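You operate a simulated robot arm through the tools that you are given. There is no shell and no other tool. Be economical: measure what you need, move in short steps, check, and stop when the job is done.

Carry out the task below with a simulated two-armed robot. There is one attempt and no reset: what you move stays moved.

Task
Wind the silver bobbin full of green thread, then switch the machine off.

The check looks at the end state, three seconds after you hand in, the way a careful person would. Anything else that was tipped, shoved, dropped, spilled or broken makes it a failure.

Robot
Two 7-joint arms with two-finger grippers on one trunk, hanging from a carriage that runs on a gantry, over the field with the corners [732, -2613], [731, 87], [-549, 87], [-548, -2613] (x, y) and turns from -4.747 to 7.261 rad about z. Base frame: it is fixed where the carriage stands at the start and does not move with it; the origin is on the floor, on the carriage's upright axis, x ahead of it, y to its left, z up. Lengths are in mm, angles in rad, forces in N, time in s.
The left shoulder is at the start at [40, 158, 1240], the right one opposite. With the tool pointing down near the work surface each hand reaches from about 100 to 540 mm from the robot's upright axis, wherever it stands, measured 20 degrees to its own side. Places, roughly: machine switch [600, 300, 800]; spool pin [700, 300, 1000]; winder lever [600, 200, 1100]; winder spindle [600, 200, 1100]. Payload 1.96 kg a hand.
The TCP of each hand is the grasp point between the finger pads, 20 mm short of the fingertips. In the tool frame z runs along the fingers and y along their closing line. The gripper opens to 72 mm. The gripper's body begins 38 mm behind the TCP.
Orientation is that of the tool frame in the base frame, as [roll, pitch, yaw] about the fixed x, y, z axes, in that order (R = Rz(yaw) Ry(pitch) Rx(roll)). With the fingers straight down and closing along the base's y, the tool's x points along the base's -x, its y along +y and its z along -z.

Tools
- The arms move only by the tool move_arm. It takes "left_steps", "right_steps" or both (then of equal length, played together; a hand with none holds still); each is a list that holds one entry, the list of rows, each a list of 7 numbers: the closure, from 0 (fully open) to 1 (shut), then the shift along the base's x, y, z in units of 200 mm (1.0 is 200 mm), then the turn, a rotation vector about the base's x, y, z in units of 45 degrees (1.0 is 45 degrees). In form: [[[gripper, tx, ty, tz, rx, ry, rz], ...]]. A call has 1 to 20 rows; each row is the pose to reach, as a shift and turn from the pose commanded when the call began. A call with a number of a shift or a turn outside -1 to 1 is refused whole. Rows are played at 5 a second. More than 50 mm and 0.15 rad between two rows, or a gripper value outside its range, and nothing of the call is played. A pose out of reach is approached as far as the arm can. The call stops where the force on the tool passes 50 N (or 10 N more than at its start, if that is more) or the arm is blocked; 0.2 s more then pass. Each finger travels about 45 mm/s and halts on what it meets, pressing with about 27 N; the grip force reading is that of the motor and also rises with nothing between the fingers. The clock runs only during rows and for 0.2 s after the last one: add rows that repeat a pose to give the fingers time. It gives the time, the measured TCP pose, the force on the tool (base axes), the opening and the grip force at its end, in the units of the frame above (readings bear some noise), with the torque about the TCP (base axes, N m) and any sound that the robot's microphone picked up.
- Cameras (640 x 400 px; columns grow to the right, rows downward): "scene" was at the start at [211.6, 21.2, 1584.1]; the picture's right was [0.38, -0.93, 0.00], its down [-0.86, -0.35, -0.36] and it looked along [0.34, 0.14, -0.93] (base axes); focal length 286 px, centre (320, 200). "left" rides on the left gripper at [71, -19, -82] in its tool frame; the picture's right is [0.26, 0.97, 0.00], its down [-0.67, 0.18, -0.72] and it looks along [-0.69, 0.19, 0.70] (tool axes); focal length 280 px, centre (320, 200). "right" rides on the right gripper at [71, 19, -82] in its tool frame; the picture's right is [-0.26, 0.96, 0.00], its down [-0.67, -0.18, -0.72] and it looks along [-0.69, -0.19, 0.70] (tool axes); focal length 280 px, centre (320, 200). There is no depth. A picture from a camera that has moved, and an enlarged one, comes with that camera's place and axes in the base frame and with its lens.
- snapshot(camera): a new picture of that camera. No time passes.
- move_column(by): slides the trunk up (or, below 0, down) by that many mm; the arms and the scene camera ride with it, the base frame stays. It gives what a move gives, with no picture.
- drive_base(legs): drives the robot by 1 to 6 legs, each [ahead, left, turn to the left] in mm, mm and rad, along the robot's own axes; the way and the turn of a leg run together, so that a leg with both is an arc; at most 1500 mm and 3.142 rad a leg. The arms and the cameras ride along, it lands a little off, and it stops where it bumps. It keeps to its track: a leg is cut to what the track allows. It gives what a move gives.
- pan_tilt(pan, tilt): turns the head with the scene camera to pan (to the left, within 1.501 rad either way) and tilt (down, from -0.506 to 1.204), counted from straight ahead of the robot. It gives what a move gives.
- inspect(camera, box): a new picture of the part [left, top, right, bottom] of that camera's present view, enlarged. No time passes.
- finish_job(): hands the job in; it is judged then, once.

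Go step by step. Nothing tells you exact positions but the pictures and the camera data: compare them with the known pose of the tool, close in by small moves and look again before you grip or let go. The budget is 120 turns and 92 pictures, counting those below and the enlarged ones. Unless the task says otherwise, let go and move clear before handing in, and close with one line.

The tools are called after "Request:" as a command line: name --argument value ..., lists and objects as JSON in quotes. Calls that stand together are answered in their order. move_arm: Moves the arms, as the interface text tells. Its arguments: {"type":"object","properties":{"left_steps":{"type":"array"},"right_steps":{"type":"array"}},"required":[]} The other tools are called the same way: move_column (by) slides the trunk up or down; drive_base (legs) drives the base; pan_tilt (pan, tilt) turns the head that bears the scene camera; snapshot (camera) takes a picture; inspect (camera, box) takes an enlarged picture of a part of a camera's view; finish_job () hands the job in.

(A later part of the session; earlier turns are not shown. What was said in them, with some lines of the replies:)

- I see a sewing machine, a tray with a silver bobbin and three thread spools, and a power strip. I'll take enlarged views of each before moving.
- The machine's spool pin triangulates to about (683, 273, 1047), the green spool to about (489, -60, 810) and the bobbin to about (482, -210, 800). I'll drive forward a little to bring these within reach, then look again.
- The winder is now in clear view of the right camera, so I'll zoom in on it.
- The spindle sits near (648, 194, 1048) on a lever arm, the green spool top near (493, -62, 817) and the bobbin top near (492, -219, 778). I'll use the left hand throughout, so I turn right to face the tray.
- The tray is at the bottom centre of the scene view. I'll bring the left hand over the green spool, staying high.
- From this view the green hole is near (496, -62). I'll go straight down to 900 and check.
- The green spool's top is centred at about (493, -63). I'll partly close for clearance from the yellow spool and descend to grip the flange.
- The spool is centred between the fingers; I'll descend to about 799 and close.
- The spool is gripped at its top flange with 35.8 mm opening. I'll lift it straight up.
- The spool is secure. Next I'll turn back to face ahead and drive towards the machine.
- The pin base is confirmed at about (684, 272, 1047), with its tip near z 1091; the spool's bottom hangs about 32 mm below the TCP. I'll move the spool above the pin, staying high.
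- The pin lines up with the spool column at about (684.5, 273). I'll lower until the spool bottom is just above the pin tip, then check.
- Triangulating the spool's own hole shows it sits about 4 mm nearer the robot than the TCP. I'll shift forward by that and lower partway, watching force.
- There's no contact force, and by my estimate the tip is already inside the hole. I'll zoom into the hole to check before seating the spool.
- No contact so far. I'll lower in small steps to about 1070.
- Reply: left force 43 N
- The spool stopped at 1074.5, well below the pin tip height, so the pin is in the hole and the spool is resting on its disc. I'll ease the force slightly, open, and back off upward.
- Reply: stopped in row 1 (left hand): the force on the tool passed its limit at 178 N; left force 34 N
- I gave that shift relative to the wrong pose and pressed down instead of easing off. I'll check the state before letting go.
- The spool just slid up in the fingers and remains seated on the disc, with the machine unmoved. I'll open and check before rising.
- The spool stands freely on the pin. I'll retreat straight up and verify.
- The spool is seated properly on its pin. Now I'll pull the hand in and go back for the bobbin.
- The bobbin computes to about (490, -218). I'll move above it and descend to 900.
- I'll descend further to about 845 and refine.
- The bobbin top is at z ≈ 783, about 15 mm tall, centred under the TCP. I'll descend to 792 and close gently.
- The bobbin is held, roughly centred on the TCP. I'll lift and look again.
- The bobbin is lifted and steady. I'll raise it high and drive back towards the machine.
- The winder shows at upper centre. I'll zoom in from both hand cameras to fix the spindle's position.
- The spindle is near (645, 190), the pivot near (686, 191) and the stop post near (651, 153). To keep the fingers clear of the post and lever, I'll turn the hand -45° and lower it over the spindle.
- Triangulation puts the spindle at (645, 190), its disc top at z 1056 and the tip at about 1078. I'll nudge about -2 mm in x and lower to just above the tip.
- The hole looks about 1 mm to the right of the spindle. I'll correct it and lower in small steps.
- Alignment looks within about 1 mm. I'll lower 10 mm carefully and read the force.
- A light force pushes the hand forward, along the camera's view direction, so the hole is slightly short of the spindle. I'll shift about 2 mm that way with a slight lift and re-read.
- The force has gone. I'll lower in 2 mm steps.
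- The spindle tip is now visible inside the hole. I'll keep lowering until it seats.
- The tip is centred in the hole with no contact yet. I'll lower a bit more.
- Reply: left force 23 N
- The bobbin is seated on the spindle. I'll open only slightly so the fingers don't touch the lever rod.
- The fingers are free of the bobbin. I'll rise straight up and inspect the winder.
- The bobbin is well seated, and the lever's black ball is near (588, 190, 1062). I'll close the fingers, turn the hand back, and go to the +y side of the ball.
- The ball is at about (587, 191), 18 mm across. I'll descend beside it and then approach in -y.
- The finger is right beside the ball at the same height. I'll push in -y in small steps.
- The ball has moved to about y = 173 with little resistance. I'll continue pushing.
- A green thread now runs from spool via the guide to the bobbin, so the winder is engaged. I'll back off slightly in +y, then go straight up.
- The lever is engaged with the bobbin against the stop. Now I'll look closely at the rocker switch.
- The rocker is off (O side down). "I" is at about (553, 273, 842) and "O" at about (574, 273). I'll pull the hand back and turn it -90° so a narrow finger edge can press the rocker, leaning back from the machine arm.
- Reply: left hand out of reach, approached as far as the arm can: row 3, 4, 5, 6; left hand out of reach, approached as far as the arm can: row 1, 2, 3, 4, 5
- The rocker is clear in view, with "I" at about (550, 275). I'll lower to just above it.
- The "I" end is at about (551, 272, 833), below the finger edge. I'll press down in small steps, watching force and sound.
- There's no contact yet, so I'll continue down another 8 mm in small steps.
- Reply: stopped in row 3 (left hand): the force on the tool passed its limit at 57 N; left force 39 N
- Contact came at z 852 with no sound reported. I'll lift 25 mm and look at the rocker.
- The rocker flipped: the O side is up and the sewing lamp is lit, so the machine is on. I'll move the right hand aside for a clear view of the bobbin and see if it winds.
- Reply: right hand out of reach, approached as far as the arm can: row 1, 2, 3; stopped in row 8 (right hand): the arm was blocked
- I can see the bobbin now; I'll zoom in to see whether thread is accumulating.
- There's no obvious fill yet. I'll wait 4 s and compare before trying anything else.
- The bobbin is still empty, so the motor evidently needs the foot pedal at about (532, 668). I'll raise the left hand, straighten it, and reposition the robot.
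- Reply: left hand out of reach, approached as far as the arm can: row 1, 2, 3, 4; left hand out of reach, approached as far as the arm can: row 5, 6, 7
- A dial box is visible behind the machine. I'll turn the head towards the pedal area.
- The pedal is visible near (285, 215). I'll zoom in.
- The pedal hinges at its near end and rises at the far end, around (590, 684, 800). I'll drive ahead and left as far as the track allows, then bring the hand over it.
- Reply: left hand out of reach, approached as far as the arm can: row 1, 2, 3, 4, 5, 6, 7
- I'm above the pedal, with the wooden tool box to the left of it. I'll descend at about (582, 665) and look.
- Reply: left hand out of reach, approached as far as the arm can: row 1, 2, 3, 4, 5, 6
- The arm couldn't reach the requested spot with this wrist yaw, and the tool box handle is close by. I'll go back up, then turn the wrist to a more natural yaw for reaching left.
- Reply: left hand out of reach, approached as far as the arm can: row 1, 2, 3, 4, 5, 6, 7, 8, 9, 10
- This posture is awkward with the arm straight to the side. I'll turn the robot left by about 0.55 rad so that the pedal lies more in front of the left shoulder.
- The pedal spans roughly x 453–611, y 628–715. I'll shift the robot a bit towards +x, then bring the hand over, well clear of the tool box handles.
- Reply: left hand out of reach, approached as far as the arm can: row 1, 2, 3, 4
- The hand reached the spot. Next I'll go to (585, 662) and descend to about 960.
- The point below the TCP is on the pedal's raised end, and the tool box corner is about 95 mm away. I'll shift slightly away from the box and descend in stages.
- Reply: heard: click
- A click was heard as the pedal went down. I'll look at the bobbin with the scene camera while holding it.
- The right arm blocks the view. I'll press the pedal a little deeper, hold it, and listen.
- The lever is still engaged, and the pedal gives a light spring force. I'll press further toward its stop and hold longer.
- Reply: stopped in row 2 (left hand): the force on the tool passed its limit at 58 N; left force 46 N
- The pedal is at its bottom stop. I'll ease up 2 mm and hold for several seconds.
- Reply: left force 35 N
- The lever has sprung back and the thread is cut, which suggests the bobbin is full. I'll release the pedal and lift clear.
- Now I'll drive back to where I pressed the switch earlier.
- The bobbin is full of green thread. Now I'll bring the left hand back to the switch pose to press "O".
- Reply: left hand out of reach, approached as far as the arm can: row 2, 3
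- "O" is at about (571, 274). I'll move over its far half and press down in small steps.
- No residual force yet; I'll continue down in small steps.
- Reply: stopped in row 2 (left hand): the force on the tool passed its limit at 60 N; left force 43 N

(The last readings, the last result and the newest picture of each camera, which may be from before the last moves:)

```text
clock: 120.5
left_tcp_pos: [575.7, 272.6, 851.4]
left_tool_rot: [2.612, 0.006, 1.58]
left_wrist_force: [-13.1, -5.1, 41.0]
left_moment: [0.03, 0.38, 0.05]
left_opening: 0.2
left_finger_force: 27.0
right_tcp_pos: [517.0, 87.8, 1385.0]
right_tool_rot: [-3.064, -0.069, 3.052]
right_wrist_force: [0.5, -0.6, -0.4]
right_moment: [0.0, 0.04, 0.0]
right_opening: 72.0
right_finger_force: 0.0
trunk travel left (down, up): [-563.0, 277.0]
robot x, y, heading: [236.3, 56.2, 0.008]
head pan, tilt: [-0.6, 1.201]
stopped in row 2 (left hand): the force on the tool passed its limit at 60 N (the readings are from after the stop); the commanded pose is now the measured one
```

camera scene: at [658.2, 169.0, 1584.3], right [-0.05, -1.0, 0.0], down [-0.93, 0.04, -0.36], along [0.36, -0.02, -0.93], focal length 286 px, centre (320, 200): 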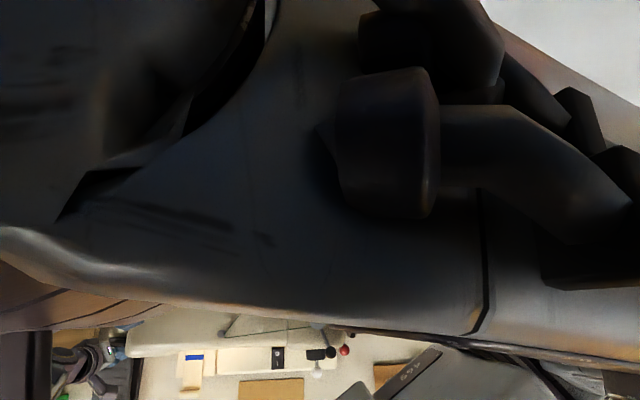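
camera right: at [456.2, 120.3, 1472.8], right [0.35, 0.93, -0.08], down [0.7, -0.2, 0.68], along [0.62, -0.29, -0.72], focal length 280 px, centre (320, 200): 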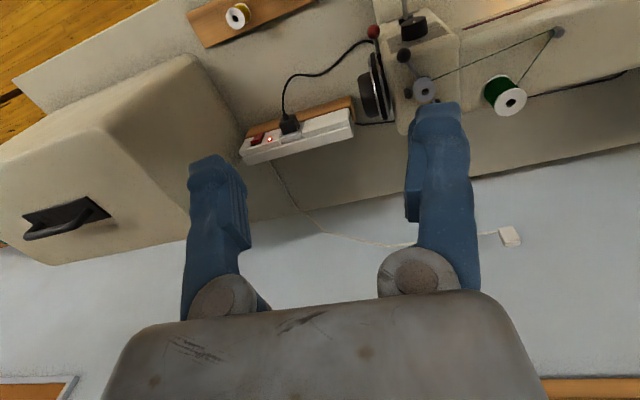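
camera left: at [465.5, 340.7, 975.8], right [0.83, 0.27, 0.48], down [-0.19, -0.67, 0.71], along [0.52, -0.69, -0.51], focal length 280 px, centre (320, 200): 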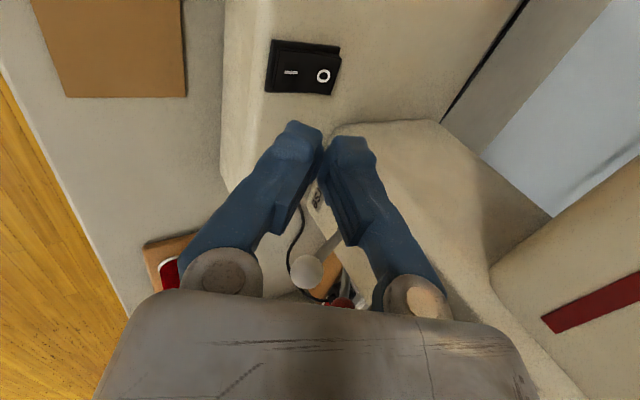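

That was the same bottom-out as before. I'll lift clear and check the rocker and lamp.

Request:
move_arm --left_steps '[[[1, 0, 0, 0.08, 0, 0, 0], [1, -0.1, 0, 0.2, 0, 0, 0], [1, -0.25, 0, 0.32, 0, 0, 0], [1, -0.25, 0, 0.35, 0, 0, 0]]]'

Request:
inspect --camera "left" --box '[220, 0, 560, 200]'

```text
clock: 121.5
left_tcp_pos: [527.1, 271.8, 918.0]
left_tool_rot: [2.613, 0.007, 1.58]
left_wrist_force: [0.6, -0.8, 0.3]
left_moment: [0.01, 0.0, -0.02]
left_opening: 0.1
left_finger_force: 26.9
right_tcp_pos: [517.4, 89.0, 1385.2]
right_tool_rot: [-3.066, -0.068, 3.05]
right_wrist_force: [0.3, -0.4, 0.2]
right_moment: [0.01, 0.01, 0.01]
right_opening: 71.9
right_finger_force: 0.0
trunk travel left (down, up): [-563.0, 277.0]
robot x, y, heading: [236.6, 53.4, 0.008]
head pan, tilt: [-0.6, 1.201]
```

```text
1.88 times, centred on (390, 100) of left
camera zoom: at [469.1, 344.8, 980.5], right [0.83, 0.27, 0.49], down [-0.2, -0.67, 0.71], along [0.52, -0.69, -0.5], focal length 528 px, centre (188, 388)
```

zoom: 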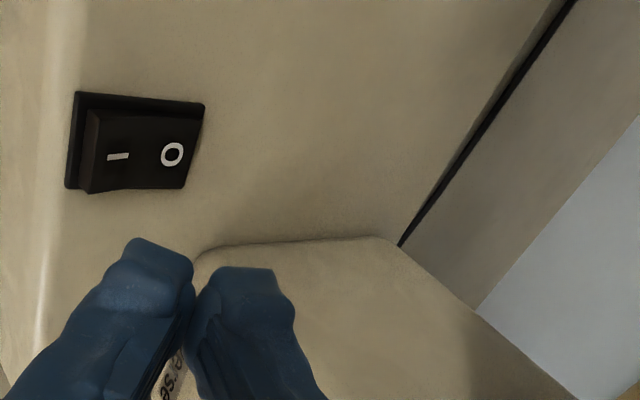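

The rocker's "I" side is raised again and the lamp is dark, so the machine is off. I'll raise the hand clear and take a last look.

Request:
move_arm --left_steps '[[[1, -0.02, 0, 0.2, 0, 0, 0], [1, -0.02, 0, 0.4, 0, 0.1, 0], [1, -0.02, 0, 0.6, 0, 0.25, 0], [1, -0.02, 0, 0.8, 0, 0.4, 0], [0.6, -0.02, 0, 0.95, 0, 0.55, 0], [0.3, -0.02, 0, 0.95, 0, 0.67, 0]]]'

Request:
snapshot --camera "right"

Request:
snapshot --camera "left"

```text
clock: 122.5
left_tcp_pos: [479.0, 273.3, 1008.9]
left_tool_rot: [-3.098, 0.027, 1.606]
left_wrist_force: [-0.7, -0.2, 0.4]
left_moment: [-0.01, 0.05, 0.01]
left_opening: 17.8
left_finger_force: 0.1
left hand out of reach, approached as far as the arm can: row 1, 2, 3, 4
right_tcp_pos: [517.8, 88.4, 1384.5]
right_tool_rot: [-3.064, -0.068, 3.051]
right_wrist_force: [0.2, 0.8, -0.1]
right_moment: [0.01, 0.01, -0.01]
right_opening: 72.0
right_finger_force: 0.1
trunk travel left (down, up): [-563.0, 277.0]
robot x, y, heading: [234.9, 54.2, 0.01]
head pan, tilt: [-0.6, 1.201]
stopped in row 5 (left hand): the arm was blocked; the commanded pose is now the measured one
```

```text
5 pictures are left
camera right: at [455.0, 121.1, 1468.7], right [0.34, 0.94, -0.09], down [0.71, -0.19, 0.68], along [0.62, -0.3, -0.73], focal length 280 px, centre (320, 200)
```

right: 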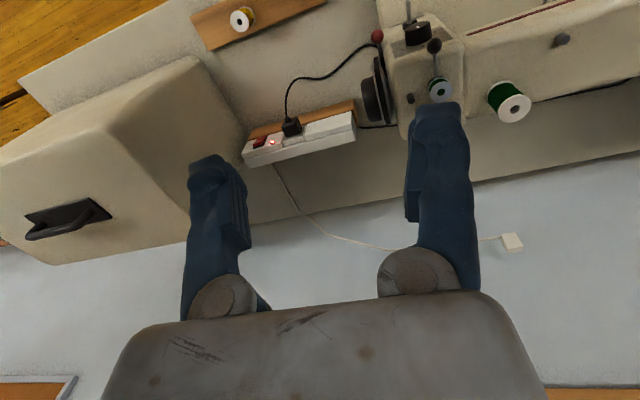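

```text
4 pictures are left
camera left: at [460.4, 345.3, 1089.4], right [0.95, 0.29, -0.05], down [0.24, -0.65, 0.73], along [0.18, -0.7, -0.69], focal length 280 px, centre (320, 200)
```

left: 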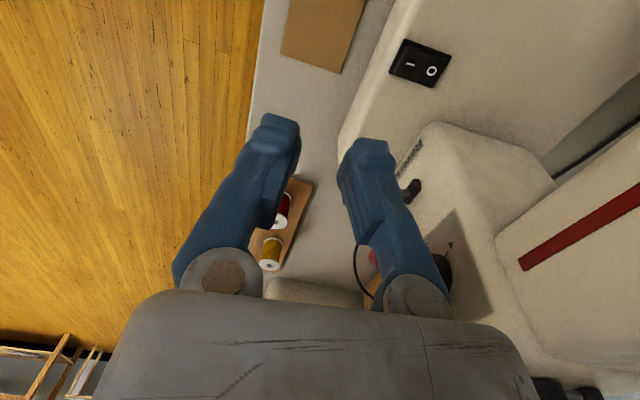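

The silver bobbin is full of green thread on the spindle, the winder lever is back, the machine is off with its lamp dark, and nothing looks disturbed. Both hands are clear, so I'm handing in.

Request:
finish_job

```text
The job is handed in.
```

The silver bobbin is wound full of green thread and sits on the winder spindle, and the machine is switched off.
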